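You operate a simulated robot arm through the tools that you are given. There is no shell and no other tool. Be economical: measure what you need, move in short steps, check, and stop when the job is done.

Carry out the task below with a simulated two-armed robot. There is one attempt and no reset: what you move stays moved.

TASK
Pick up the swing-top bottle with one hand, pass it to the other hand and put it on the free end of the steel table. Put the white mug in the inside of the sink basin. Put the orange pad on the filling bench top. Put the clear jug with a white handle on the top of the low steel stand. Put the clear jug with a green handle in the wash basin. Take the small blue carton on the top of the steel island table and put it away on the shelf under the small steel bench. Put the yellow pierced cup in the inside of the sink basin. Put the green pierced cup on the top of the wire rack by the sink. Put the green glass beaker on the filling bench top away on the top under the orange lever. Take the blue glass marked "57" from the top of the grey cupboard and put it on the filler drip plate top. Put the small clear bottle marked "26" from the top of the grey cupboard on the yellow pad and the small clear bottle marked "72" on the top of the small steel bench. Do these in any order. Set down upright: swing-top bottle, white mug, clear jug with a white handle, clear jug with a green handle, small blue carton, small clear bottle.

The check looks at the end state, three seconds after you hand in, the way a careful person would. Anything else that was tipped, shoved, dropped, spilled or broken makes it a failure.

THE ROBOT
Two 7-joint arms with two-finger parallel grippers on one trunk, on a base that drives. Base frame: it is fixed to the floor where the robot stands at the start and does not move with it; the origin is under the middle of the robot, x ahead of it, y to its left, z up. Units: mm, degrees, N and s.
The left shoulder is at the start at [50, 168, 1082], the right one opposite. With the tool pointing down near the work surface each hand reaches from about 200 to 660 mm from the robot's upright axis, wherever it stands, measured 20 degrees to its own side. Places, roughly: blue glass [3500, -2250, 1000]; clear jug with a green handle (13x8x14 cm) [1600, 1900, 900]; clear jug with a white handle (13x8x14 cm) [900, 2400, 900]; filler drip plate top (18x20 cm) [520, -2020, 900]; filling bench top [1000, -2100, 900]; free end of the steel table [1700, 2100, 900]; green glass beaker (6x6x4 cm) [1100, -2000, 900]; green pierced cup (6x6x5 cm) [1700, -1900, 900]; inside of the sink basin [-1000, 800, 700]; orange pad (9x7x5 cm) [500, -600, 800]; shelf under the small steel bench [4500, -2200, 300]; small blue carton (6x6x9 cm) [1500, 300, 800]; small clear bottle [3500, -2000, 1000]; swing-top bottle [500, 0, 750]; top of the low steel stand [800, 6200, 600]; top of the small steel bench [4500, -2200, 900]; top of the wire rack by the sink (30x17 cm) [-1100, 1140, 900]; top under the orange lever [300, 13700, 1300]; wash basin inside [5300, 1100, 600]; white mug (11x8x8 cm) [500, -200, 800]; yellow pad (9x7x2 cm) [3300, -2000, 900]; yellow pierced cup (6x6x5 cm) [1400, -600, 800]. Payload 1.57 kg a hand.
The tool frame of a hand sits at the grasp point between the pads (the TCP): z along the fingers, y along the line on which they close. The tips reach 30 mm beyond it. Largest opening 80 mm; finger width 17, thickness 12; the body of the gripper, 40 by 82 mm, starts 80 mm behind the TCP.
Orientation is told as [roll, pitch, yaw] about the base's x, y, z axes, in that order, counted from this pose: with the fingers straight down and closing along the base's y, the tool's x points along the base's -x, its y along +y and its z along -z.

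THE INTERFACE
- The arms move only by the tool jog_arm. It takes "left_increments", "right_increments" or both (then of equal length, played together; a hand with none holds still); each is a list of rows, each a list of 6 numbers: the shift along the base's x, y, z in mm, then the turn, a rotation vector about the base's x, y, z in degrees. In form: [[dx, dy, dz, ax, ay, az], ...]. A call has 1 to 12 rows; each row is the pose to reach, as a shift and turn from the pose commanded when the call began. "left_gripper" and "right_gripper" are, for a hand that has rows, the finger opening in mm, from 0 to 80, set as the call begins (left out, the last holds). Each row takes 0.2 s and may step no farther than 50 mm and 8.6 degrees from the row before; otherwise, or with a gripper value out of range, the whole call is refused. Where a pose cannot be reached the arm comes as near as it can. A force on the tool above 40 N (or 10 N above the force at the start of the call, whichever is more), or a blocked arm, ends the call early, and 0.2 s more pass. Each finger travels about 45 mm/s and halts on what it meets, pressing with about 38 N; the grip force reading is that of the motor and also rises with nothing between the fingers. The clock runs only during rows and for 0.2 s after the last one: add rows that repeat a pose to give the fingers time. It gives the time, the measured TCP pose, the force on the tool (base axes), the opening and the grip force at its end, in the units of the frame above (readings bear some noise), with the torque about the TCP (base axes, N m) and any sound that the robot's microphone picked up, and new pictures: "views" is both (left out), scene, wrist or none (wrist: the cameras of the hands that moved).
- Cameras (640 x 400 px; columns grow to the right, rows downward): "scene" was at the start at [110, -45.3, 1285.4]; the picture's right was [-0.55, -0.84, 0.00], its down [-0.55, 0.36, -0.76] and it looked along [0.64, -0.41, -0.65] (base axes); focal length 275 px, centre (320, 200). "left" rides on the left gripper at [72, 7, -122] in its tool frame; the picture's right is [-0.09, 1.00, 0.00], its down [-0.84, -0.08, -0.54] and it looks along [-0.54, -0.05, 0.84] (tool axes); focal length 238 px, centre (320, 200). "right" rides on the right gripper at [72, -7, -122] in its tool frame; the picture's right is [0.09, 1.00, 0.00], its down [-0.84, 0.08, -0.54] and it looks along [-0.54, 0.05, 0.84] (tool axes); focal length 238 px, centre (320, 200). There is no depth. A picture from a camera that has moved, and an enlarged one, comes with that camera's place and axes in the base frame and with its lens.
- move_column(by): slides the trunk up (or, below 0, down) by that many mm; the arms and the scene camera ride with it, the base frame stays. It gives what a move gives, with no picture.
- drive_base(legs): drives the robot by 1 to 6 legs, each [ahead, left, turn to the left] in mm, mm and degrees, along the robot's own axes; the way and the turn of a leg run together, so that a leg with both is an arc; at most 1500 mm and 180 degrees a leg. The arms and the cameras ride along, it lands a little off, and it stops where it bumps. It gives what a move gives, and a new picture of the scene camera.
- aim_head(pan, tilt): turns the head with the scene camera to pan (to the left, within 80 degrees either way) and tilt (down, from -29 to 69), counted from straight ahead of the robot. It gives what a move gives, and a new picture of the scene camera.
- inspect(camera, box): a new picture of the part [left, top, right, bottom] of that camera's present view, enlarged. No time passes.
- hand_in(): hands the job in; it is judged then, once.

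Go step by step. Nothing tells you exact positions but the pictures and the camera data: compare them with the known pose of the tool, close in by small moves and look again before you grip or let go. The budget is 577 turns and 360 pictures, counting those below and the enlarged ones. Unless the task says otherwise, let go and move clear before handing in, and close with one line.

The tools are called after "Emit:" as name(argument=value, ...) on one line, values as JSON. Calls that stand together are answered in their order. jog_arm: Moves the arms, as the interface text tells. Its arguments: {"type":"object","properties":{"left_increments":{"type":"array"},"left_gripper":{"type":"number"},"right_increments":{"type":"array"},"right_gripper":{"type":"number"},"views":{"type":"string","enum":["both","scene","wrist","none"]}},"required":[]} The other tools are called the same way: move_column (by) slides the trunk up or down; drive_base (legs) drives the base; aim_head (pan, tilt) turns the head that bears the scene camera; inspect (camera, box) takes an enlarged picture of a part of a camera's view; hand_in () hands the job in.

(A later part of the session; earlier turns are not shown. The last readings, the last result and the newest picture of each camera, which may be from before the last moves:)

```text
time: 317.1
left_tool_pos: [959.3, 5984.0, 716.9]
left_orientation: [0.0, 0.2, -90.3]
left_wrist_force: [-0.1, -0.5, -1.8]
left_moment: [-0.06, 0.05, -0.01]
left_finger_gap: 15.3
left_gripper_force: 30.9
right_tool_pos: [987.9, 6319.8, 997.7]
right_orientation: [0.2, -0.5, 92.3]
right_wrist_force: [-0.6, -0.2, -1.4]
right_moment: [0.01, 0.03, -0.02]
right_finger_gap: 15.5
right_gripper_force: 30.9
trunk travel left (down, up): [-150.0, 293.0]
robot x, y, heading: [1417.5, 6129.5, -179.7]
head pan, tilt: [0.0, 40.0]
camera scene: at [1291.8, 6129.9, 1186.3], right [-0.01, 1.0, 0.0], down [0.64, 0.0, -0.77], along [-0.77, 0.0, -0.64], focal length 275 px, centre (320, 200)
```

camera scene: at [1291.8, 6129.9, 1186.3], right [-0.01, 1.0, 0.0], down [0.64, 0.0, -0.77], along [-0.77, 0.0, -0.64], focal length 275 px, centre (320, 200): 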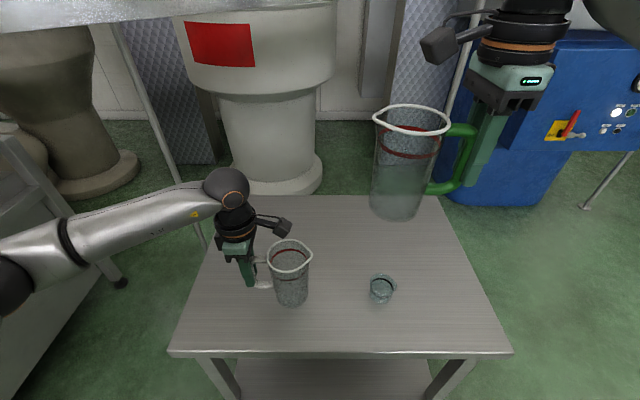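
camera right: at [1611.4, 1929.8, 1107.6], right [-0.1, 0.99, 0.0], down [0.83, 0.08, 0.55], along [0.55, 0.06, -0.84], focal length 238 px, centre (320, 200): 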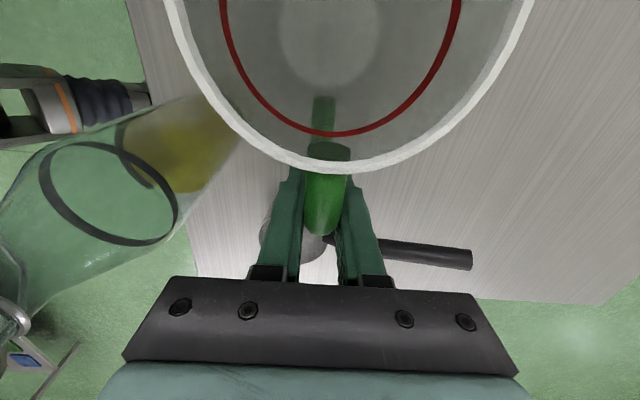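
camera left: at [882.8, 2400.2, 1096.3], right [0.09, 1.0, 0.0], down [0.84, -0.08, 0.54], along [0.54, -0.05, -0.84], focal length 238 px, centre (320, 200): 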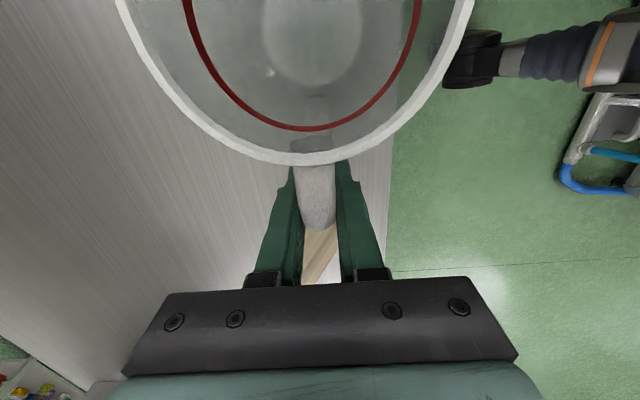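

Emit:
jog_arm(left_increments=[[0, 0, -4, 0, 0, 0], [0, 0, -8, 0, 0, 0], [0, 0, -12, 0, 0, 0], [0, 0, -15, 0, 0, 0], [0, 0, -18, 0, 0, 0]], views="none")

Emit:
inspect(camera="scene", box=[220, 220, 380, 320])

```text
time: 318.3
left_tool_pos: [959.8, 5985.6, 698.6]
left_orientation: [0.0, 0.2, -90.3]
left_wrist_force: [0.2, -0.1, -1.4]
left_moment: [0.0, 0.0, 0.01]
left_finger_gap: 15.6
left_gripper_force: 31.0
right_tool_pos: [987.7, 6320.3, 998.4]
right_orientation: [0.2, -0.5, 92.4]
right_wrist_force: [0.1, 0.1, -2.0]
right_moment: [0.04, -0.02, -0.02]
right_finger_gap: 15.4
right_gripper_force: 31.0
trunk travel left (down, up): [-150.0, 293.0]
robot x, y, heading: [1416.0, 6132.9, -179.6]
head pan, tilt: [0.0, 40.0]
```

```text
4.00 times, centred on (300, 270) of scene
camera zoom: at [1291.8, 6129.9, 1186.3], right [-0.01, 1.0, 0.0], down [0.64, 0.0, -0.77], along [-0.77, 0.0, -0.64], focal length 1099 px, centre (400, -80)
```

zoom: 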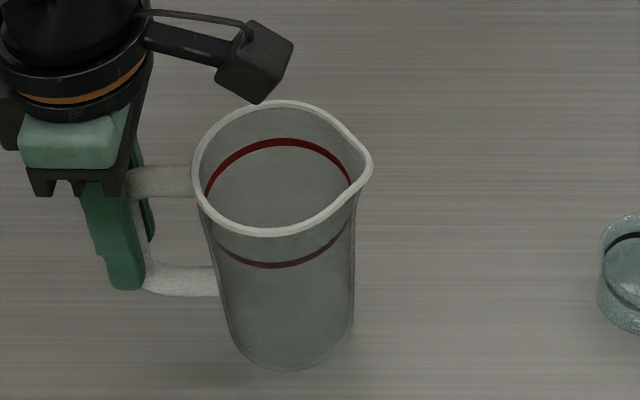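

Emit:
jog_arm(left_increments=[[0, 0, -2, 0, 0, 0], [0, 0, -4, 0, 0, 0], [0, 0, -6, 0, 0, 0]], views="none")

```text
time: 319.1
left_tool_pos: [960.2, 5985.8, 692.5]
left_orientation: [0.0, 0.3, -90.2]
left_wrist_force: [-0.4, 0.6, -0.5]
left_moment: [-0.08, 0.0, 0.0]
left_finger_gap: 15.5
left_gripper_force: 30.8
right_tool_pos: [987.4, 6320.0, 997.6]
right_orientation: [0.2, -0.5, 92.3]
right_wrist_force: [0.3, -0.2, -0.5]
right_moment: [0.04, -0.01, 0.01]
right_finger_gap: 15.6
right_gripper_force: 31.5
trunk travel left (down, up): [-150.0, 293.0]
robot x, y, heading: [1416.4, 6132.9, -179.7]
head pan, tilt: [0.0, 40.0]
```

Emit:
jog_arm(left_increments=[[0, 0, -2, 0, 0, 0], [0, 0, -4, 0, 0, 0]], views="none")

Emit:
jog_arm(left_increments=[[0, 0, -2, 0, 0, 0], [0, 0, -4, 0, 0, 0]], views="none")

```text
time: 319.7
left_tool_pos: [959.8, 5986.6, 689.4]
left_orientation: [0.0, 0.2, -90.2]
left_wrist_force: [-0.1, -0.3, -0.9]
left_moment: [-0.05, -0.02, 0.0]
left_finger_gap: 15.4
left_gripper_force: 31.7
right_tool_pos: [988.4, 6320.0, 997.1]
right_orientation: [0.2, -0.5, 92.4]
right_wrist_force: [-0.5, -0.4, -0.8]
right_moment: [0.05, -0.01, -0.02]
right_finger_gap: 15.4
right_gripper_force: 30.4
trunk travel left (down, up): [-150.0, 293.0]
robot x, y, heading: [1414.5, 6131.7, -179.7]
head pan, tilt: [0.0, 40.0]
```

```text
time: 320.3
left_tool_pos: [960.7, 5984.6, 684.6]
left_orientation: [-0.1, 0.2, -90.2]
left_wrist_force: [0.6, -0.8, -1.1]
left_moment: [0.0, -0.03, 0.0]
left_finger_gap: 15.3
left_gripper_force: 31.1
right_tool_pos: [987.1, 6320.3, 996.9]
right_orientation: [0.2, -0.6, 92.4]
right_wrist_force: [0.6, -0.6, -1.4]
right_moment: [0.07, 0.02, 0.01]
right_finger_gap: 15.2
right_gripper_force: 31.0
trunk travel left (down, up): [-150.0, 293.0]
robot x, y, heading: [1414.9, 6129.9, -179.3]
head pan, tilt: [0.0, 40.0]
```

Emit:
jog_arm(left_increments=[[0, 0, -2, 0, 0, 0], [0, 0, -4, 0, 0, 0], [0, 0, -6, 0, 0, 0], [0, 0, -8, 0, 0, 0]], views="none")

Emit:
inspect(camera="scene", box=[220, 220, 380, 320])

```text
time: 321.3
left_tool_pos: [958.9, 5984.5, 679.5]
left_orientation: [-0.4, 0.3, -90.2]
left_wrist_force: [-1.3, -6.5, 23.4]
left_moment: [0.53, -0.14, 0.03]
left_finger_gap: 15.7
left_gripper_force: 31.0
right_tool_pos: [989.1, 6319.7, 997.8]
right_orientation: [0.3, -0.4, 92.3]
right_wrist_force: [0.8, 0.1, -0.4]
right_moment: [0.05, 0.04, -0.01]
right_finger_gap: 15.4
right_gripper_force: 30.7
trunk travel left (down, up): [-150.0, 293.0]
robot x, y, heading: [1418.9, 6126.4, -179.6]
head pan, tilt: [0.0, 40.0]
```

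```text
4.00 times, centred on (300, 270) of scene
camera zoom: at [1293.2, 6129.8, 1186.7], right [-0.01, 1.0, 0.0], down [0.64, 0.0, -0.77], along [-0.77, 0.0, -0.64], focal length 1099 px, centre (400, -80)
```

zoom: 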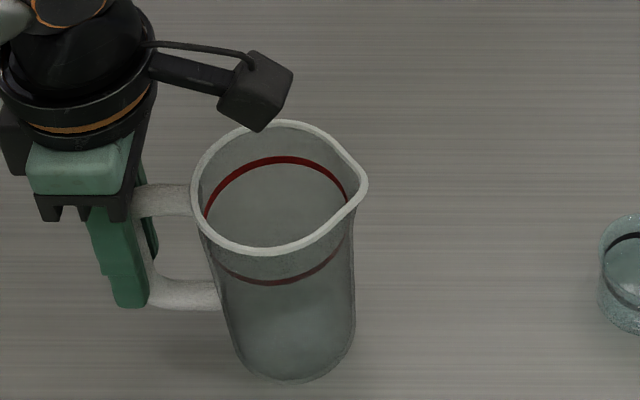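

On the stand (z≈579). Ease up 3 mm, open, and rise.

Emit:
jog_arm(left_increments=[[0, 0, 3, 0, 0, 0], [0, 0, 3, 0, 0, 0]], views="none")

Emit:
jog_arm(left_increments=[[0, 0, 0, 0, 0, 0], [0, 0, 0, 0, 0, 0], [0, 0, 0, 0, 0, 0], [0, 0, 0, 0, 0, 0], [0, -3, 30, 0, 0, 0], [0, -3, 70, 0, 0, 0], [0, -3, 115, 0, 0, 0], [0, -3, 160, 0, 0, 0], [0, -3, 205, 0, 0, 0], [0, -3, 250, 0, 0, 0], [0, -3, 290, 0, 0, 0]], left_gripper=60, views="scene")

```text
time: 321.9
left_tool_pos: [959.1, 5985.1, 678.8]
left_orientation: [0.0, 0.2, -90.3]
left_wrist_force: [-3.4, -1.3, 8.4]
left_moment: [0.27, 0.22, 0.12]
left_finger_gap: 15.4
left_gripper_force: 31.3
right_tool_pos: [987.6, 6320.6, 997.9]
right_orientation: [0.3, -0.5, 92.3]
right_wrist_force: [1.0, 0.7, -0.9]
right_moment: [0.04, 0.0, -0.01]
right_finger_gap: 15.2
right_gripper_force: 31.1
trunk travel left (down, up): [-150.0, 293.0]
robot x, y, heading: [1414.0, 6129.6, -179.8]
head pan, tilt: [0.0, 40.0]
```

```text
time: 324.3
left_tool_pos: [963.1, 5982.6, 972.8]
left_orientation: [0.1, 0.2, -90.5]
left_wrist_force: [-0.3, -0.8, 0.5]
left_moment: [-0.02, 0.0, -0.03]
left_finger_gap: 60.3
left_gripper_force: 0.1
right_tool_pos: [988.8, 6318.3, 996.8]
right_orientation: [0.2, -0.5, 92.2]
right_wrist_force: [0.5, -0.4, -1.3]
right_moment: [0.06, 0.01, -0.01]
right_finger_gap: 15.3
right_gripper_force: 31.4
trunk travel left (down, up): [-150.0, 293.0]
robot x, y, heading: [1419.2, 6127.4, -179.5]
head pan, tilt: [0.0, 40.0]
camera scene: at [1292.0, 6130.0, 1186.3], right [-0.01, 1.0, 0.0], down [0.64, 0.0, -0.77], along [-0.77, 0.0, -0.64], focal length 275 px, centre (320, 200)
```

scene: 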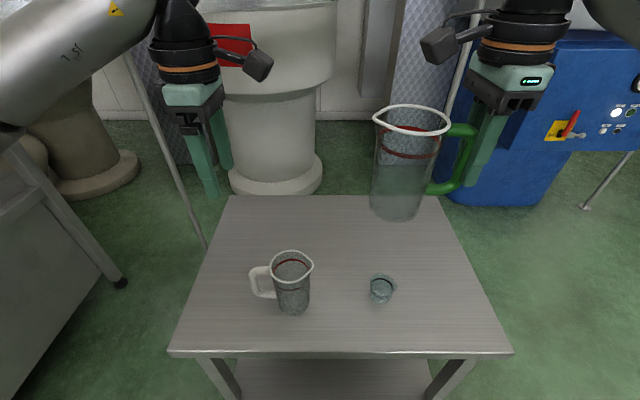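

The white jug stands on the stand. Now back off and take the green jug toward the wash basin, looking at the way.

Emit:
drive_base(legs=[[-1280, 0, 0], [0, 0, 90], [1500, 0, 0], [600, 0, 0]])

Emit:
aim_head(pan=35, tilt=12)

```text
time: 344.4
left_tool_pos: [2898.2, 3621.1, 970.9]
left_orientation: [0.0, 0.1, 1.0]
left_wrist_force: [-0.2, -0.4, -1.3]
left_moment: [0.04, 0.01, 0.01]
left_finger_gap: 60.0
left_gripper_force: 0.0
right_tool_pos: [2559.9, 3639.8, 996.9]
right_orientation: [0.2, -0.5, -176.4]
right_wrist_force: [-0.1, 0.5, -0.7]
right_moment: [0.0, 0.02, 0.02]
right_finger_gap: 15.5
right_gripper_force: 31.1
trunk travel left (down, up): [-150.0, 293.0]
robot x, y, heading: [2738.8, 4072.1, -88.2]
head pan, tilt: [0.0, 40.0]
camera scene: at [2742.6, 3949.3, 1186.3], right [-1.0, -0.03, 0.0], down [-0.02, 0.64, -0.77], along [0.02, -0.77, -0.64], focal length 275 px, centre (320, 200)
```

scene: 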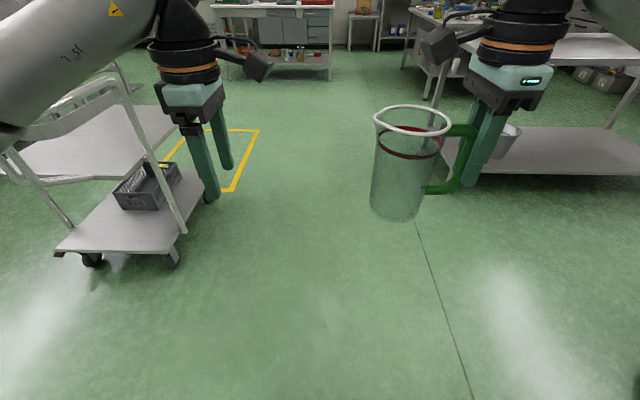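

```text
time: 345.5
left_tool_pos: [2897.9, 3622.2, 971.6]
left_orientation: [0.1, 0.2, 1.0]
left_wrist_force: [-0.7, -0.2, -0.5]
left_moment: [0.03, -0.01, 0.02]
left_finger_gap: 60.2
left_gripper_force: 0.0
right_tool_pos: [2560.5, 3637.9, 997.4]
right_orientation: [0.3, -0.5, -176.4]
right_wrist_force: [-0.4, -0.5, -0.7]
right_moment: [-0.01, 0.02, -0.03]
right_finger_gap: 15.5
right_gripper_force: 31.1
trunk travel left (down, up): [-150.0, 293.0]
robot x, y, heading: [2742.4, 4075.1, -88.6]
head pan, tilt: [35.0, 12.0]
camera scene: at [2795.8, 3959.5, 1230.7], right [-0.8, -0.6, 0.0], down [-0.12, 0.17, -0.98], along [0.58, -0.79, -0.21], focal length 275 px, centre (320, 200)
```

scene: 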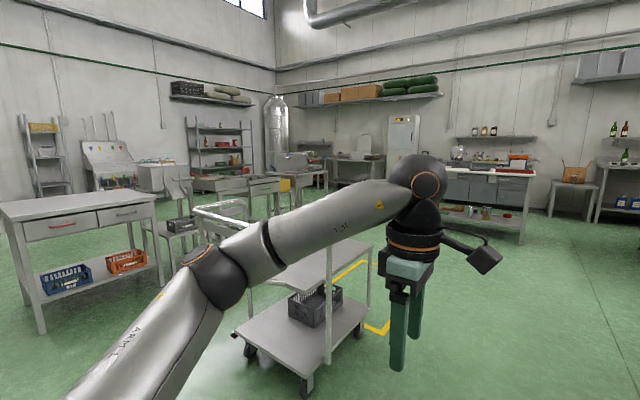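

The wash area is beyond a trolley. Drive down the clear lane to y≈1950 and turn to face +x.

Emit:
drive_base(legs=[[1500, 0, 0], [600, 0, 0], [0, 0, 88.5]])

Emit:
aim_head(pan=0, tilt=15)

```text
time: 359.5
left_tool_pos: [3285.1, 2165.9, 971.3]
left_orientation: [0.0, 0.2, 91.3]
left_wrist_force: [0.5, 0.6, -0.1]
left_moment: [0.01, 0.01, -0.01]
left_finger_gap: 60.0
left_gripper_force: 0.0
right_tool_pos: [3268.5, 1828.3, 997.2]
right_orientation: [0.3, -0.6, -86.1]
right_wrist_force: [-0.2, 0.4, -0.7]
right_moment: [-0.02, 0.01, 0.03]
right_finger_gap: 15.4
right_gripper_force: 31.2
trunk travel left (down, up): [-150.0, 293.0]
robot x, y, heading: [2831.2, 2007.3, 1.6]
head pan, tilt: [35.0, 12.0]
camera scene: at [2947.2, 2064.1, 1230.8], right [0.6, -0.8, 0.0], down [-0.17, -0.12, -0.98], along [0.78, 0.59, -0.21], focal length 275 px, centre (320, 200)
```

scene: 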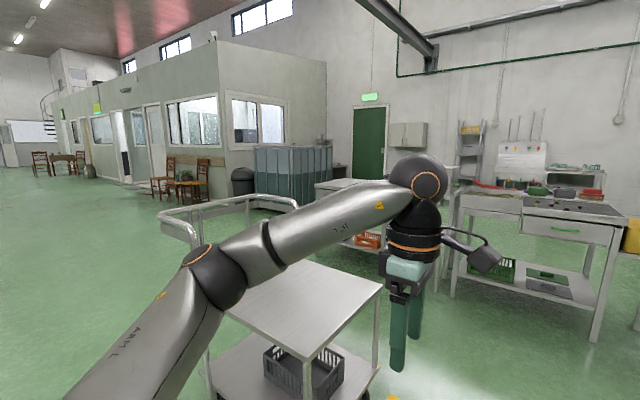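

```text
time: 360.5
left_tool_pos: [3283.9, 2166.3, 971.9]
left_orientation: [0.0, 0.2, 91.3]
left_wrist_force: [-1.0, 0.3, 0.4]
left_moment: [-0.03, 0.02, 0.03]
left_finger_gap: 60.1
left_gripper_force: 0.1
right_tool_pos: [3268.2, 1827.5, 998.2]
right_orientation: [0.2, -0.5, -86.1]
right_wrist_force: [0.1, 0.0, -0.3]
right_moment: [-0.03, 0.01, 0.03]
right_finger_gap: 15.2
right_gripper_force: 31.5
trunk travel left (down, up): [-150.0, 293.0]
robot x, y, heading: [2834.3, 2005.9, 2.0]
head pan, tilt: [0.0, 15.0]
camera scene: at [2966.0, 2011.3, 1225.9], right [0.03, -1.0, 0.0], down [-0.26, -0.01, -0.97], along [0.97, 0.03, -0.26], focal length 275 px, centre (320, 200)
```

scene: 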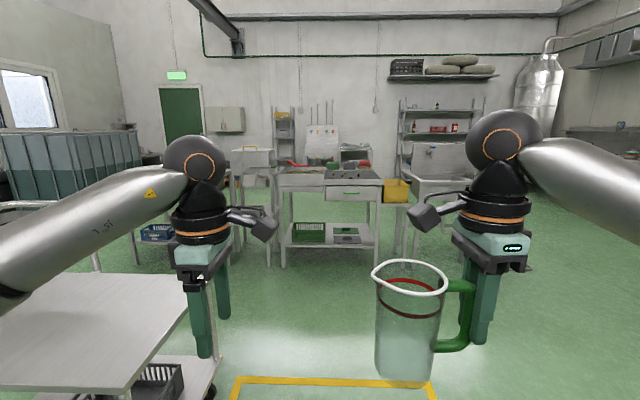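

The wash basin is ahead-right around (5300,1080). Sidestep right and drive toward it.

Emit:
drive_base(legs=[[0, 0, -2], [0, -925, 0], [1500, 0, 0]])

Emit:
aim_head(pan=-5, tilt=25)

```text
time: 376.6
left_tool_pos: [4827.6, 1223.6, 971.3]
left_orientation: [0.0, 0.2, 89.0]
left_wrist_force: [0.0, -0.5, -0.2]
left_moment: [-0.01, 0.0, -0.03]
left_finger_gap: 59.8
left_gripper_force: 0.1
right_tool_pos: [4797.6, 887.2, 997.5]
right_orientation: [0.1, -0.4, -88.4]
right_wrist_force: [-0.1, 0.3, -0.9]
right_moment: [-0.05, 0.03, 0.03]
right_finger_gap: 15.4
right_gripper_force: 31.1
trunk travel left (down, up): [-150.0, 293.0]
robot x, y, heading: [4371.8, 1082.8, -0.2]
head pan, tilt: [0.0, 15.0]
camera scene: at [4502.3, 1081.7, 1225.9], right [-0.01, -1.0, 0.0], down [-0.26, 0.0, -0.97], along [0.97, -0.01, -0.26], focal length 275 px, centre (320, 200)
```

scene: 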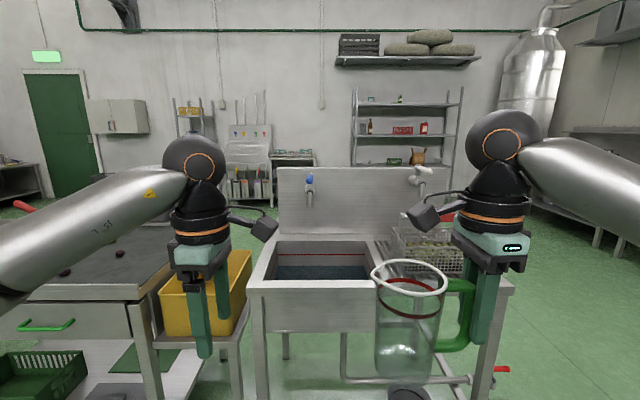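

```text
time: 377.3
left_tool_pos: [4827.1, 1224.7, 972.2]
left_orientation: [-0.1, 0.1, 89.0]
left_wrist_force: [-0.6, -0.1, 0.9]
left_moment: [-0.04, 0.01, 0.01]
left_finger_gap: 60.1
left_gripper_force: 0.1
right_tool_pos: [4797.6, 887.2, 996.8]
right_orientation: [0.2, -0.4, -88.4]
right_wrist_force: [0.4, 0.2, -0.8]
right_moment: [-0.03, 0.01, 0.01]
right_finger_gap: 15.5
right_gripper_force: 31.2
trunk travel left (down, up): [-150.0, 293.0]
robot x, y, heading: [4373.8, 1082.8, -0.0]
head pan, tilt: [-5.0, 25.0]
camera scene: at [4500.6, 1073.7, 1209.7], right [-0.09, -1.0, 0.0], down [-0.42, 0.04, -0.91], along [0.9, -0.08, -0.42], focal length 275 px, centre (320, 200)
```

scene: 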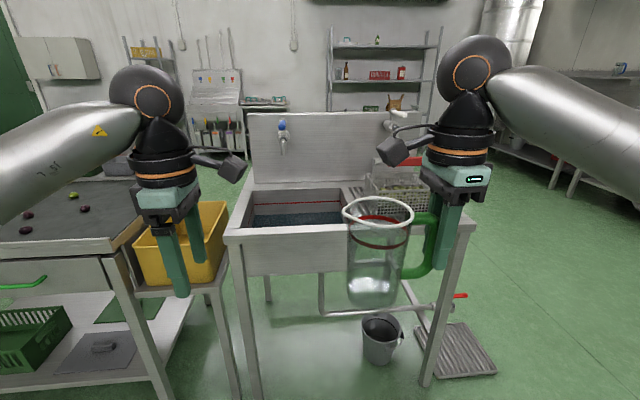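

The basin opening is about x 5190…5450, y 940…1215, rim z≈815, faucet behind it. Tuck the left hand up, then approach 430 mm.

Emit:
jog_arm(left_increments=[[-15, 15, 25, 0, 0, 0], [-30, 30, 50, 0, 0, 0], [-45, 45, 75, 0, 0, 0], [-50, 60, 100, 0, 0, 0]], views="none")

Emit:
drive_base(legs=[[420, 0, 0]])

Emit:
aim_head(pan=-5, tilt=45)

```text
time: 378.3
left_tool_pos: [4777.9, 1284.2, 1070.7]
left_orientation: [0.1, 0.1, 89.1]
left_wrist_force: [0.4, 0.7, -0.4]
left_moment: [-0.03, 0.0, -0.01]
left_finger_gap: 60.4
left_gripper_force: 0.1
right_tool_pos: [4797.3, 886.1, 996.7]
right_orientation: [0.2, -0.5, -88.4]
right_wrist_force: [-0.1, 0.2, -1.3]
right_moment: [-0.08, -0.03, -0.04]
right_finger_gap: 15.2
right_gripper_force: 31.3
trunk travel left (down, up): [-150.0, 293.0]
robot x, y, heading: [4369.0, 1082.2, -0.3]
head pan, tilt: [-5.0, 25.0]
```

```text
time: 380.9
left_tool_pos: [5194.0, 1275.0, 1071.5]
left_orientation: [-0.1, 0.2, 88.6]
left_wrist_force: [-0.3, 0.1, 0.0]
left_moment: [0.0, -0.01, -0.02]
left_finger_gap: 60.3
left_gripper_force: 0.0
right_tool_pos: [5210.4, 878.3, 997.0]
right_orientation: [0.2, -0.5, -88.8]
right_wrist_force: [-0.1, 0.6, -1.4]
right_moment: [-0.04, -0.01, -0.01]
right_finger_gap: 15.1
right_gripper_force: 31.8
trunk travel left (down, up): [-150.0, 293.0]
robot x, y, heading: [4783.5, 1075.9, -0.8]
head pan, tilt: [-5.0, 25.0]
camera scene: at [4915.4, 1067.9, 1209.6], right [-0.1, -0.99, 0.0], down [-0.42, 0.04, -0.91], along [0.9, -0.09, -0.42], focal length 275 px, centre (320, 200)
```

scene: 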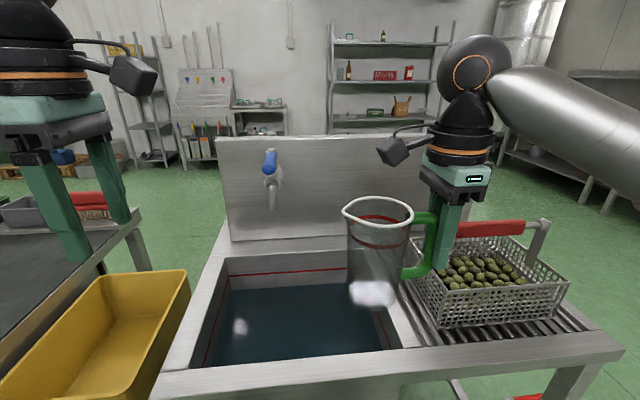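

```text
time: 381.7
left_tool_pos: [5194.4, 1275.0, 1070.6]
left_orientation: [-0.1, 0.2, 88.5]
left_wrist_force: [-0.7, -0.3, -0.1]
left_moment: [-0.04, 0.0, 0.0]
left_finger_gap: 60.1
left_gripper_force: 0.0
right_tool_pos: [5210.4, 877.7, 998.3]
right_orientation: [0.2, -0.5, -88.9]
right_wrist_force: [-1.0, -0.1, -0.9]
right_moment: [-0.07, 0.01, 0.01]
right_finger_gap: 15.3
right_gripper_force: 31.4
trunk travel left (down, up): [-150.0, 293.0]
robot x, y, heading: [4784.3, 1077.1, -0.9]
head pan, tilt: [-5.0, 45.0]
camera scene: at [4904.5, 1069.1, 1179.1], right [-0.1, -0.99, 0.0], down [-0.7, 0.07, -0.71], along [0.7, -0.07, -0.71], focal length 275 px, centre (320, 200)
```

scene: 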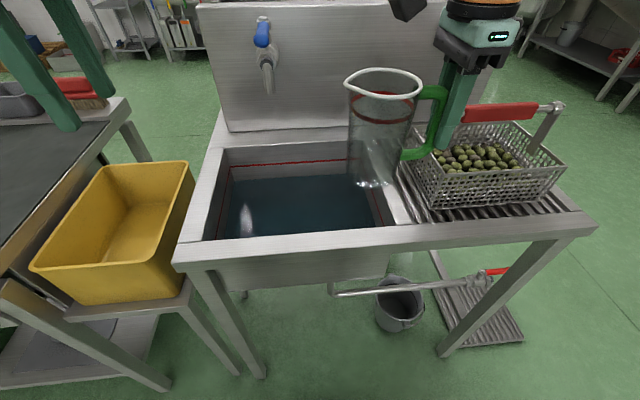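

The basin holds some water. Move the jug over (5320,1050) and lower it partway.

Emit:
jog_arm(right_increments=[[25, 20, 0, 0, 0, 0], [55, 45, 0, 0, 0, 0], [85, 70, 0, 0, 0, 0], [110, 90, 0, 0, 0, 0], [110, 90, -45, 0, 0, 0], [110, 90, -90, 0, 0, 0], [110, 90, -135, 0, 0, 0], [110, 90, -180, 0, 0, 0], [110, 90, -215, 0, 0, 0], [110, 90, -215, 0, 0, 0]], views="both")

```text
time: 383.9
left_tool_pos: [5194.0, 1275.0, 1070.6]
left_orientation: [-0.1, 0.2, 88.4]
left_wrist_force: [0.7, -0.2, -0.8]
left_moment: [0.0, -0.01, 0.0]
left_finger_gap: 60.0
left_gripper_force: 0.1
right_tool_pos: [5320.8, 968.7, 781.0]
right_orientation: [0.4, -0.5, -88.9]
right_wrist_force: [-0.4, 0.6, -1.2]
right_moment: [-0.02, -0.03, -0.01]
right_finger_gap: 15.7
right_gripper_force: 31.3
trunk travel left (down, up): [-150.0, 293.0]
robot x, y, heading: [4783.2, 1081.3, -0.9]
head pan, tilt: [-5.0, 45.0]
camera scene: at [4904.6, 1069.1, 1179.1], right [-0.1, -0.99, 0.0], down [-0.7, 0.07, -0.71], along [0.7, -0.07, -0.71], focal length 275 px, centre (320, 200)
camera right: at [5312.9, 1042.3, 901.4], right [0.99, 0.11, 0.0], down [0.09, -0.83, 0.55], along [0.06, -0.55, -0.84], focal length 238 px, centre (320, 200)
```

scene: 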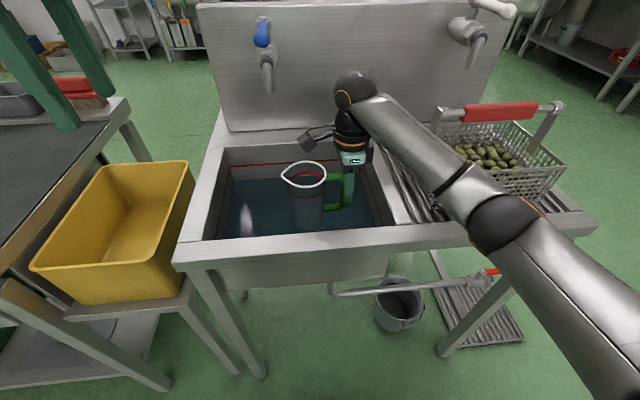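
right: 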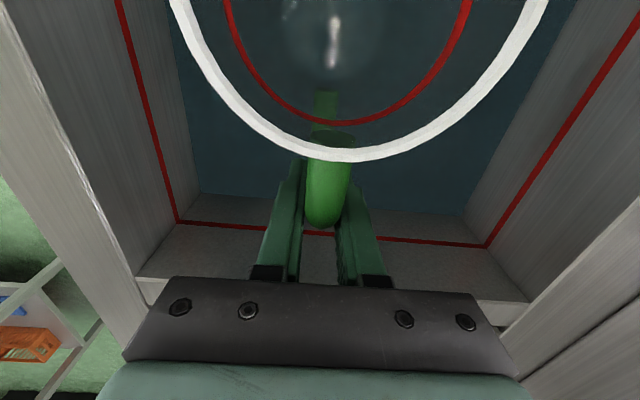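

Raise the trunk 100 so the forearm stays clear of the basket, then continue lowering the jug.

Emit:
move_column(by=100)

Emit:
jog_arm(right_increments=[[0, 0, -30, 0, 0, 0], [0, 0, -60, 0, 0, 0], [0, 0, -90, 0, 0, 0], [0, 0, -120, 0, 0, 0], [0, 0, -145, 0, 0, 0], [0, 0, -145, 0, 0, 0]], views="scene")

```text
time: 385.2
left_tool_pos: [5194.8, 1275.8, 1171.4]
left_orientation: [0.0, 0.2, 88.5]
left_wrist_force: [-0.3, 0.0, 0.4]
left_moment: [0.01, 0.01, 0.0]
left_finger_gap: 59.9
left_gripper_force: 0.1
right_tool_pos: [5321.1, 969.2, 881.0]
right_orientation: [0.1, -0.5, -88.9]
right_wrist_force: [-0.9, -0.1, -0.8]
right_moment: [-0.06, 0.02, -0.03]
right_finger_gap: 15.3
right_gripper_force: 30.9
trunk travel left (down, up): [-250.0, 193.0]
robot x, y, heading: [4782.8, 1077.9, -0.8]
head pan, tilt: [-5.0, 45.0]
```

```text
time: 386.6
left_tool_pos: [5193.6, 1274.8, 1171.4]
left_orientation: [-0.1, 0.1, 88.6]
left_wrist_force: [0.4, 0.7, -0.7]
left_moment: [0.02, 0.01, 0.03]
left_finger_gap: 60.2
left_gripper_force: 0.1
right_tool_pos: [5321.1, 970.6, 735.6]
right_orientation: [0.1, -0.4, -88.9]
right_wrist_force: [0.2, 0.2, -1.4]
right_moment: [-0.04, 0.0, -0.04]
right_finger_gap: 15.3
right_gripper_force: 31.1
trunk travel left (down, up): [-250.0, 193.0]
robot x, y, heading: [4783.8, 1075.4, -0.9]
head pan, tilt: [-5.0, 45.0]
camera scene: at [4904.5, 1069.1, 1279.1], right [-0.1, -0.99, 0.0], down [-0.7, 0.07, -0.71], along [0.7, -0.07, -0.71], focal length 275 px, centre (320, 200)
```

scene: 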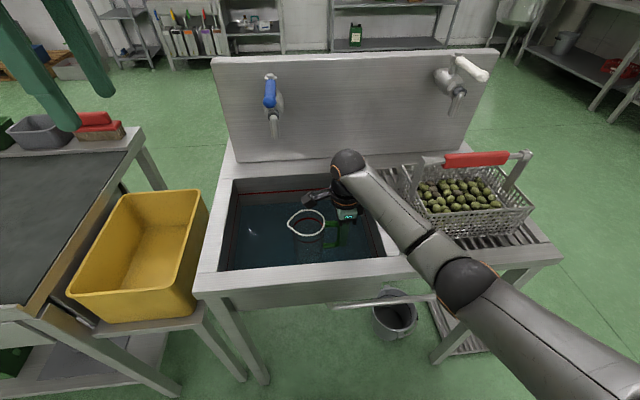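

Emit:
jog_arm(right_increments=[[0, 0, -3, 0, 0, 0], [0, 0, -6, 0, 0, 0], [0, 0, -9, 0, 0, 0], [0, 0, -12, 0, 0, 0], [0, 0, -15, 0, 0, 0], [0, 0, -18, 0, 0, 0], [0, 0, -21, 0, 0, 0], [0, 0, -23, 0, 0, 0]], views="none")

```text
time: 388.4
left_tool_pos: [5193.8, 1274.2, 1171.3]
left_orientation: [-0.1, 0.2, 88.6]
left_wrist_force: [-0.1, -0.4, 0.2]
left_moment: [-0.02, 0.0, 0.01]
left_finger_gap: 60.2
left_gripper_force: 0.0
right_tool_pos: [5319.9, 968.4, 714.4]
right_orientation: [0.3, -0.5, -88.9]
right_wrist_force: [0.4, 0.3, -0.6]
right_moment: [-0.07, -0.01, 0.02]
right_finger_gap: 15.6
right_gripper_force: 31.0
trunk travel left (down, up): [-250.0, 193.0]
robot x, y, heading: [4783.1, 1075.5, -0.5]
head pan, tilt: [-5.0, 45.0]
```

Emit:
jog_arm(right_increments=[[0, 0, -2, 0, 0, 0], [0, 0, -4, 0, 0, 0], [0, 0, -6, 0, 0, 0], [0, 0, -8, 0, 0, 0], [0, 0, -10, 0, 0, 0], [0, 0, -12, 0, 0, 0]], views="none")

Emit:
jog_arm(right_increments=[[0, 0, -2, 0, 0, 0], [0, 0, -4, 0, 0, 0], [0, 0, -6, 0, 0, 0]], views="wrist")

```text
time: 389.8
left_tool_pos: [5192.9, 1274.5, 1172.1]
left_orientation: [-0.2, 0.3, 88.4]
left_wrist_force: [-0.7, -0.7, 0.4]
left_moment: [0.05, -0.02, 0.01]
left_finger_gap: 60.1
left_gripper_force: 0.1
right_tool_pos: [5321.8, 968.1, 704.9]
right_orientation: [0.6, -0.5, -88.9]
right_wrist_force: [1.5, -6.8, 21.4]
right_moment: [0.72, 0.07, 0.02]
right_finger_gap: 15.5
right_gripper_force: 31.3
trunk travel left (down, up): [-250.0, 193.0]
robot x, y, heading: [4780.7, 1078.0, -0.8]
head pan, tilt: [-5.0, 45.0]
```

```text
time: 390.6
left_tool_pos: [5192.6, 1275.2, 1171.8]
left_orientation: [-0.1, 0.3, 88.5]
left_wrist_force: [0.4, -0.7, 0.5]
left_moment: [0.04, 0.01, 0.0]
left_finger_gap: 60.0
left_gripper_force: 0.1
right_tool_pos: [5320.1, 969.5, 697.4]
right_orientation: [0.4, -0.5, -88.9]
right_wrist_force: [-0.2, -7.4, 21.3]
right_moment: [0.74, 0.02, -0.01]
right_finger_gap: 15.5
right_gripper_force: 30.7
trunk travel left (down, up): [-250.0, 193.0]
robot x, y, heading: [4785.3, 1078.8, -0.9]
head pan, tilt: [-5.0, 45.0]
camera right: at [5312.6, 1042.4, 817.3], right [0.99, 0.11, 0.01], down [0.09, -0.83, 0.55], along [0.07, -0.55, -0.84], focal length 238 px, centre (320, 200)
```

right: 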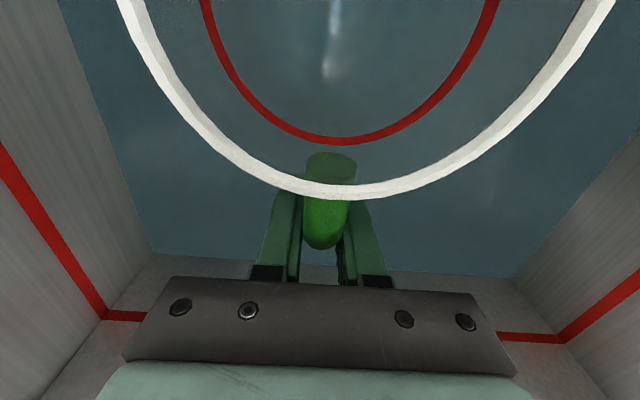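

Touchdown at ~705 (it slid a bit in the grip). Ease up and release, then rise.

Emit:
jog_arm(right_increments=[[0, 0, 3, 0, 0, 0], [0, 0, 3, 0, 0, 0]], views="none")

Emit:
jog_arm(right_increments=[[0, 0, 0, 0, 0, 0], [0, 0, 0, 0, 0, 0], [0, 0, 0, 0, 0, 0], [0, 0, 0, 0, 0, 0], [0, -3, 25, 0, 0, 0], [0, -3, 65, 0, 0, 0], [0, -3, 110, 0, 0, 0], [0, -3, 155, 0, 0, 0], [0, -3, 200, 0, 0, 0], [0, -3, 245, 0, 0, 0], [-20, -3, 285, 0, 0, 0], [-40, -3, 325, 0, 0, 0]], right_gripper=60, views="scene")

```text
time: 391.2
left_tool_pos: [5194.3, 1275.5, 1171.8]
left_orientation: [-0.1, 0.2, 88.5]
left_wrist_force: [-0.6, 0.2, -0.1]
left_moment: [0.01, -0.05, -0.02]
left_finger_gap: 59.9
left_gripper_force: 0.1
right_tool_pos: [5320.3, 969.3, 697.8]
right_orientation: [0.2, -0.4, -88.8]
right_wrist_force: [2.1, -1.1, 6.1]
right_moment: [0.24, -0.12, -0.14]
right_finger_gap: 15.4
right_gripper_force: 31.3
trunk travel left (down, up): [-250.0, 193.0]
robot x, y, heading: [4783.3, 1079.3, -1.0]
head pan, tilt: [-5.0, 45.0]
```

```text
time: 393.8
left_tool_pos: [5194.4, 1275.0, 1172.5]
left_orientation: [-0.2, 0.2, 88.5]
left_wrist_force: [0.1, 0.0, -0.3]
left_moment: [-0.01, 0.02, -0.01]
left_finger_gap: 60.0
left_gripper_force: 0.0
right_tool_pos: [5279.9, 967.9, 1024.2]
right_orientation: [0.3, -0.5, -88.8]
right_wrist_force: [-0.3, 0.1, 0.4]
right_moment: [0.02, -0.02, 0.03]
right_finger_gap: 60.0
right_gripper_force: 0.0
trunk travel left (down, up): [-250.0, 193.0]
robot x, y, heading: [4781.5, 1080.3, -0.8]
head pan, tilt: [-5.0, 45.0]
camera scene: at [4904.0, 1069.2, 1279.1], right [-0.1, -0.99, 0.0], down [-0.7, 0.07, -0.71], along [0.7, -0.07, -0.71], focal length 275 px, centre (320, 200)
```

scene: 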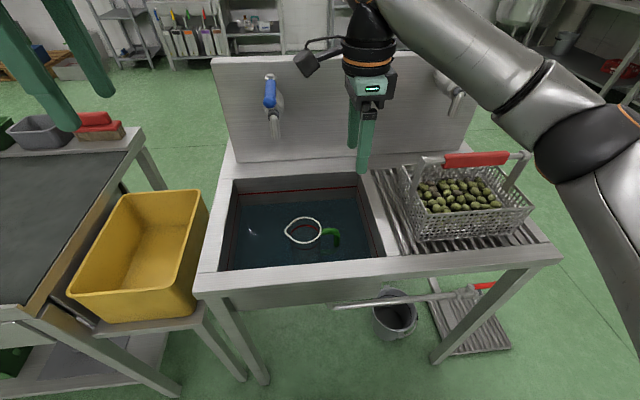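

The green jug stands in the basin. Next the cupboard: back off, turn toward −y and look at the way.

Emit:
drive_base(legs=[[-450, 0, 0], [0, 0, -89]])

Emit:
aim_head(pan=0, tilt=20)

```text
time: 400.3
left_tool_pos: [4551.8, 677.4, 1171.7]
left_orientation: [0.0, 0.2, -0.4]
left_wrist_force: [0.3, -0.1, -0.3]
left_moment: [-0.01, -0.01, 0.0]
left_finger_gap: 60.1
left_gripper_force: 0.1
right_tool_pos: [4247.8, 586.7, 1023.9]
right_orientation: [0.4, -0.5, -177.7]
right_wrist_force: [0.4, -0.6, 0.3]
right_moment: [0.05, 0.0, 0.01]
right_finger_gap: 59.9
right_gripper_force: 0.0
trunk travel left (down, up): [-250.0, 193.0]
robot x, y, heading: [4348.1, 1085.3, -89.7]
head pan, tilt: [-5.0, 45.0]
camera scene: at [4338.8, 963.2, 1279.1], right [-1.0, 0.08, 0.0], down [0.06, 0.7, -0.71], along [-0.06, -0.7, -0.71], focal length 275 px, centre (320, 200)
```

scene: 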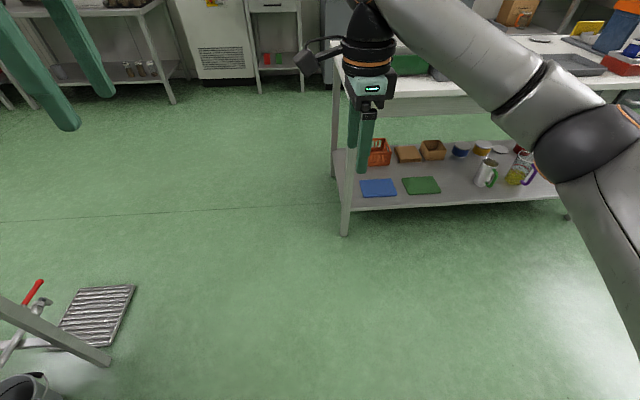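

```text
time: 401.2
left_tool_pos: [4553.6, 677.9, 1172.8]
left_orientation: [-0.1, 0.2, -0.4]
left_wrist_force: [0.3, -0.2, -0.5]
left_moment: [0.0, -0.02, 0.02]
left_finger_gap: 59.8
left_gripper_force: 0.0
right_tool_pos: [4247.1, 584.5, 1023.1]
right_orientation: [0.3, -0.4, -177.9]
right_wrist_force: [0.5, 0.8, -0.2]
right_moment: [-0.05, 0.0, 0.0]
right_finger_gap: 60.5
right_gripper_force: 0.0
trunk travel left (down, up): [-250.0, 193.0]
robot x, y, heading: [4343.8, 1085.3, -89.8]
head pan, tilt: [0.0, 20.0]
camera scene: at [4346.0, 951.1, 1317.7], right [-1.0, 0.0, 0.0], down [0.0, 0.34, -0.94], along [0.0, -0.94, -0.34], focal length 275 px, centre (320, 200)
```

scene: 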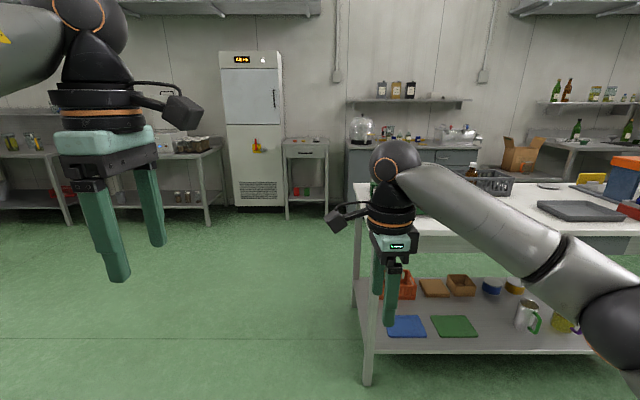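

The lane along x≈4600 is clear past the white table; the grey cupboard is at the far wall right of the small steel bench. Drive there.

Emit:
drive_base(legs=[[0, 250, 0], [1500, 0, 0], [950, 0, 0], [0, -1050, 0]])

Emit:
aim_head(pan=0, tilt=30)

```text
time: 424.5
left_tool_pos: [3733.1, -1741.8, 1170.6]
left_orientation: [-0.1, 0.2, -1.6]
left_wrist_force: [-0.6, 0.8, -0.7]
left_moment: [0.0, -0.02, -0.02]
left_finger_gap: 59.9
left_gripper_force: 0.1
right_tool_pos: [3424.6, -1825.6, 1024.3]
right_orientation: [0.4, -0.5, -179.1]
right_wrist_force: [-0.6, 0.3, 0.7]
right_moment: [-0.03, -0.02, 0.0]
right_finger_gap: 59.9
right_gripper_force: 0.0
trunk travel left (down, up): [-250.0, 193.0]
robot x, y, heading: [3535.9, -1335.9, -91.2]
head pan, tilt: [0.0, 20.0]
camera scene: at [3532.9, -1463.3, 1317.7], right [-1.0, 0.02, 0.0], down [0.01, 0.34, -0.94], along [-0.02, -0.94, -0.34], focal length 275 px, centre (320, 200)
```

scene: 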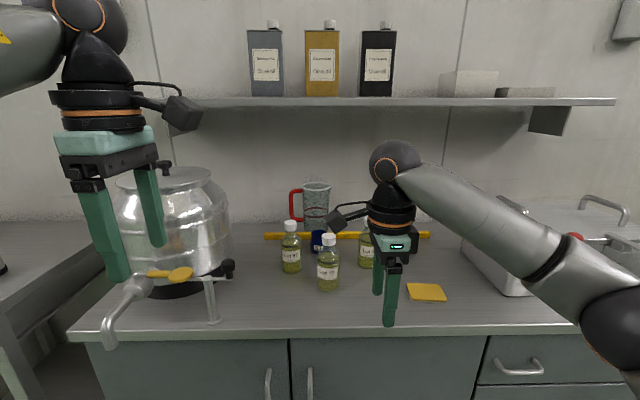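

```text
time: 425.2
left_tool_pos: [3732.0, -1743.0, 1171.5]
left_orientation: [-0.1, 0.2, -1.7]
left_wrist_force: [0.2, -0.1, 0.9]
left_moment: [0.01, -0.03, 0.0]
left_finger_gap: 60.0
left_gripper_force: 0.1
right_tool_pos: [3425.6, -1826.1, 1023.2]
right_orientation: [0.2, -0.5, -179.0]
right_wrist_force: [0.4, 0.2, 0.1]
right_moment: [0.02, 0.01, 0.02]
right_finger_gap: 60.1
right_gripper_force: 0.0
trunk travel left (down, up): [-250.0, 193.0]
robot x, y, heading: [3540.0, -1328.3, -91.0]
head pan, tilt: [0.0, 30.0]
camera scene: at [3533.0, -1460.6, 1301.7], right [-1.0, 0.02, 0.0], down [0.01, 0.5, -0.87], along [-0.02, -0.87, -0.5], focal length 275 px, centre (320, 200)
```

scene: 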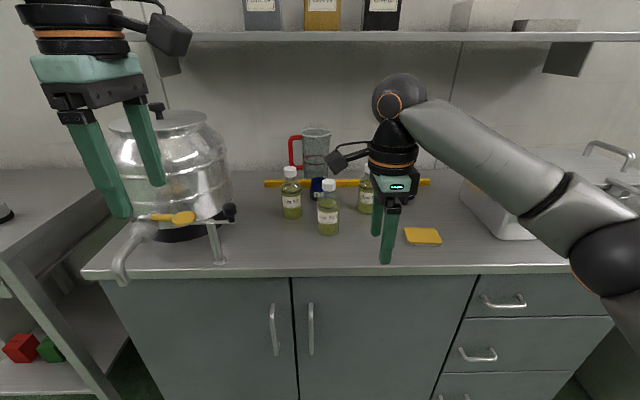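

Three small bottles, a blue glass behind them, a yellow pad at right. Zoom to read the labels.

Emit:
inspect(camera="scene", box=[260, 150, 400, 250])

Emit:
inspect(camera="right", box=[0, 0, 640, 400])

```text
4.00 times, centred on (330, 200) of scene
camera zoom: at [3533.0, -1460.6, 1301.7], right [-1.0, 0.02, 0.0], down [0.01, 0.5, -0.87], along [-0.02, -0.87, -0.5], focal length 1099 px, centre (280, 200)
```

zoom: 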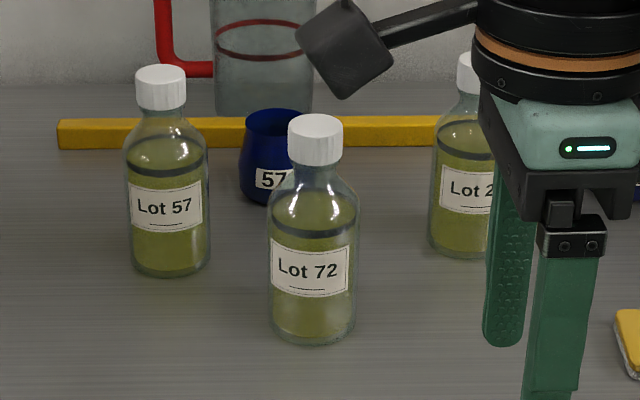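

```text
1.00 times, centred on (320, 200) of right (not enlarged: the box is as wide or as high as the picture)
camera zoom: at [3498.8, -1817.3, 1143.8], right [0.11, -0.99, 0.0], down [-0.83, -0.09, 0.55], along [-0.55, -0.06, -0.84], focal length 238 px, centre (320, 200)
```

zoom: 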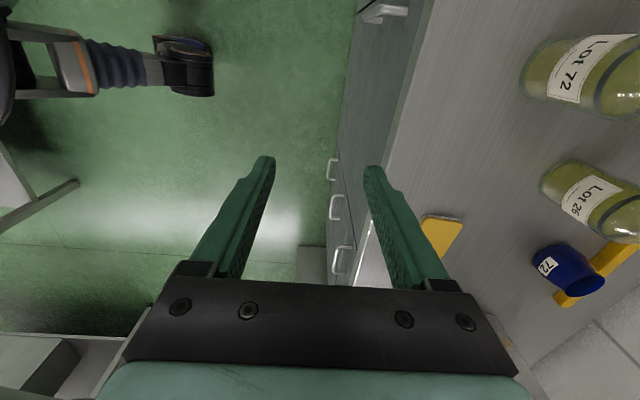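

Labels: Lot 72 front (3501,-1994), Lot 26 right (3392,-2098), Lot 57 left; blue glass "57" behind at (3524,-2166), another glass "72" further right. Raise the trunk 100 and drive closer.

Emit:
move_column(by=100)

Emit:
drive_base(legs=[[195, 0, 1]])

Emit:
aim_head(pan=-10, tilt=45)

```text
time: 426.6
left_tool_pos: [3733.0, -1741.4, 1272.1]
left_orientation: [-0.1, 0.2, -1.7]
left_wrist_force: [0.0, 0.2, -0.7]
left_moment: [-0.01, 0.02, 0.03]
left_finger_gap: 59.8
left_gripper_force: 0.1
right_tool_pos: [3424.0, -1826.6, 1124.7]
right_orientation: [0.1, -0.4, -179.2]
right_wrist_force: [0.2, 0.4, 0.1]
right_moment: [0.0, 0.02, -0.03]
right_finger_gap: 59.9
right_gripper_force: 0.0
trunk travel left (down, up): [-350.0, 93.0]
robot x, y, heading: [3533.8, -1332.1, -91.2]
head pan, tilt: [0.0, 30.0]
```

```text
time: 428.1
left_tool_pos: [3739.1, -1932.1, 1272.0]
left_orientation: [0.0, 0.2, -0.7]
left_wrist_force: [0.1, -0.2, -0.4]
left_moment: [0.04, -0.03, -0.04]
left_finger_gap: 60.0
left_gripper_force: 0.1
right_tool_pos: [3431.6, -2022.1, 1123.7]
right_orientation: [0.2, -0.5, -178.0]
right_wrist_force: [-0.2, 0.2, -0.2]
right_moment: [0.0, 0.0, -0.01]
right_finger_gap: 60.3
right_gripper_force: 0.1
trunk travel left (down, up): [-350.0, 93.0]
robot x, y, heading: [3532.0, -1525.3, -89.9]
head pan, tilt: [0.0, 30.0]
camera scene: at [3533.5, -1654.1, 1401.6], right [-1.0, 0.0, 0.0], down [0.0, 0.5, -0.87], along [0.0, -0.87, -0.5], focal length 275 px, centre (320, 200)
```

scene: 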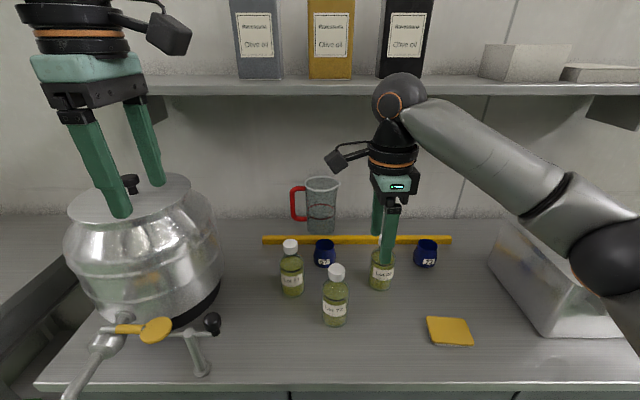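

```text
time: 428.9
left_tool_pos: [3738.4, -1930.2, 1271.1]
left_orientation: [-0.2, 0.3, -0.8]
left_wrist_force: [-0.3, -0.4, -0.2]
left_moment: [-0.02, -0.01, -0.01]
left_finger_gap: 60.0
left_gripper_force: 0.1
right_tool_pos: [3431.4, -2020.3, 1124.2]
right_orientation: [0.3, -0.4, -178.0]
right_wrist_force: [-0.5, -0.3, -0.1]
right_moment: [0.0, -0.03, 0.03]
right_finger_gap: 60.0
right_gripper_force: 0.2
trunk travel left (down, up): [-350.0, 93.0]
robot x, y, heading: [3535.4, -1522.9, -89.7]
head pan, tilt: [-10.0, 45.0]
camera scene: at [3519.4, -1642.9, 1379.1], right [-0.98, 0.17, 0.0], down [0.12, 0.7, -0.71], along [-0.12, -0.7, -0.71], focal length 275 px, centre (320, 200)
```

scene: 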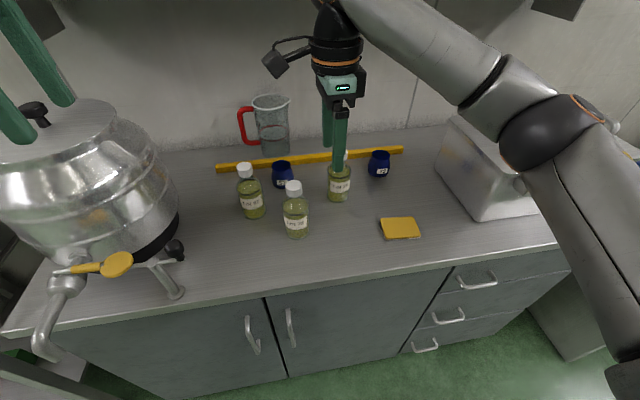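

Recomputed with counter z≈848: Lot 26 (3377,-2167), Lot 72 (3502,-2063), pad (3258,-2027), glass 57 (3524,-2240). Pull the left hand back, lower the right, and drive 100 mm closer.

Emit:
jog_arm(left_increments=[[-20, 15, 0, 0, 0, 0], [-40, 30, 0, 0, 0, 0], [-60, 45, 0, 0, 0, 0], [-80, 60, 0, 0, 0, 0]], right_increments=[[-10, 10, -10, 0, 0, 0], [-20, 20, -20, 0, 0, 0], [-30, 30, -30, 0, 0, 0], [-40, 40, -40, 0, 0, 0]], right_gripper=80, views="none")

Emit:
drive_base(legs=[[100, 0, 0]])

Emit:
inspect(camera="right", box=[0, 0, 640, 400])

```text
time: 429.9
left_tool_pos: [3656.1, -1871.2, 1271.8]
left_orientation: [-0.1, 0.2, -0.5]
left_wrist_force: [-0.2, -0.9, 0.8]
left_moment: [0.01, -0.01, 0.01]
left_finger_gap: 60.0
left_gripper_force: 0.0
right_tool_pos: [3391.6, -1980.0, 1082.9]
right_orientation: [0.3, -0.3, -178.0]
right_wrist_force: [-0.3, -0.2, 0.1]
right_moment: [0.02, 0.0, -0.03]
right_finger_gap: 79.8
right_gripper_force: 0.0
trunk travel left (down, up): [-350.0, 93.0]
robot x, y, heading: [3533.4, -1525.1, -90.2]
head pan, tilt: [-10.0, 45.0]
```

```text
time: 431.0
left_tool_pos: [3657.1, -1971.5, 1271.4]
left_orientation: [-0.1, 0.3, -0.7]
left_wrist_force: [-0.3, 0.1, -0.2]
left_moment: [0.01, 0.0, -0.01]
left_finger_gap: 60.0
left_gripper_force: 0.1
right_tool_pos: [3392.5, -2080.1, 1083.1]
right_orientation: [0.2, -0.5, -178.0]
right_wrist_force: [-0.5, -0.1, -0.9]
right_moment: [0.02, 0.02, -0.01]
right_finger_gap: 79.8
right_gripper_force: 0.1
trunk travel left (down, up): [-350.0, 93.0]
robot x, y, heading: [3532.5, -1623.9, -90.0]
head pan, tilt: [-10.0, 45.0]
camera scene: at [3519.3, -1742.1, 1378.9], right [-0.98, 0.17, 0.0], down [0.12, 0.7, -0.71], along [-0.12, -0.7, -0.71], focal length 275 px, centre (320, 200)
```

scene: 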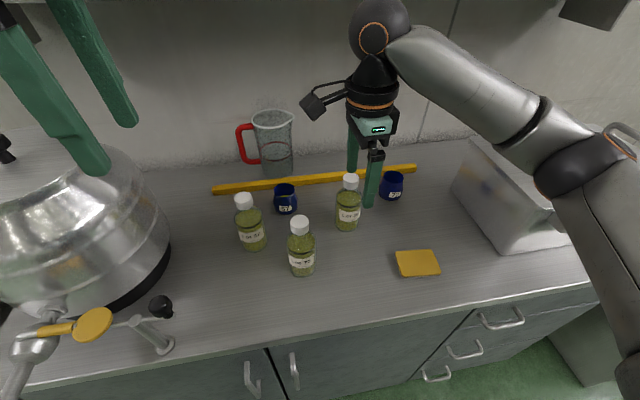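

```text
1.00 times, centred on (320, 200) of right (not enlarged: the box is as wide or as high as the picture)
camera zoom: at [3466.0, -2069.2, 1202.9], right [0.13, -0.99, 0.0], down [-0.83, -0.1, 0.55], along [-0.54, -0.07, -0.84], focal length 238 px, centre (320, 200)
```

zoom: 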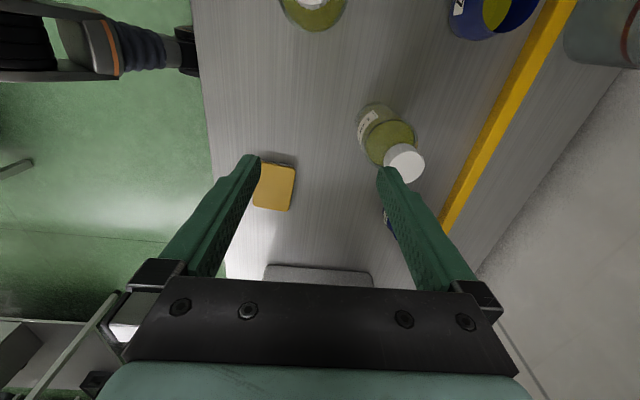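

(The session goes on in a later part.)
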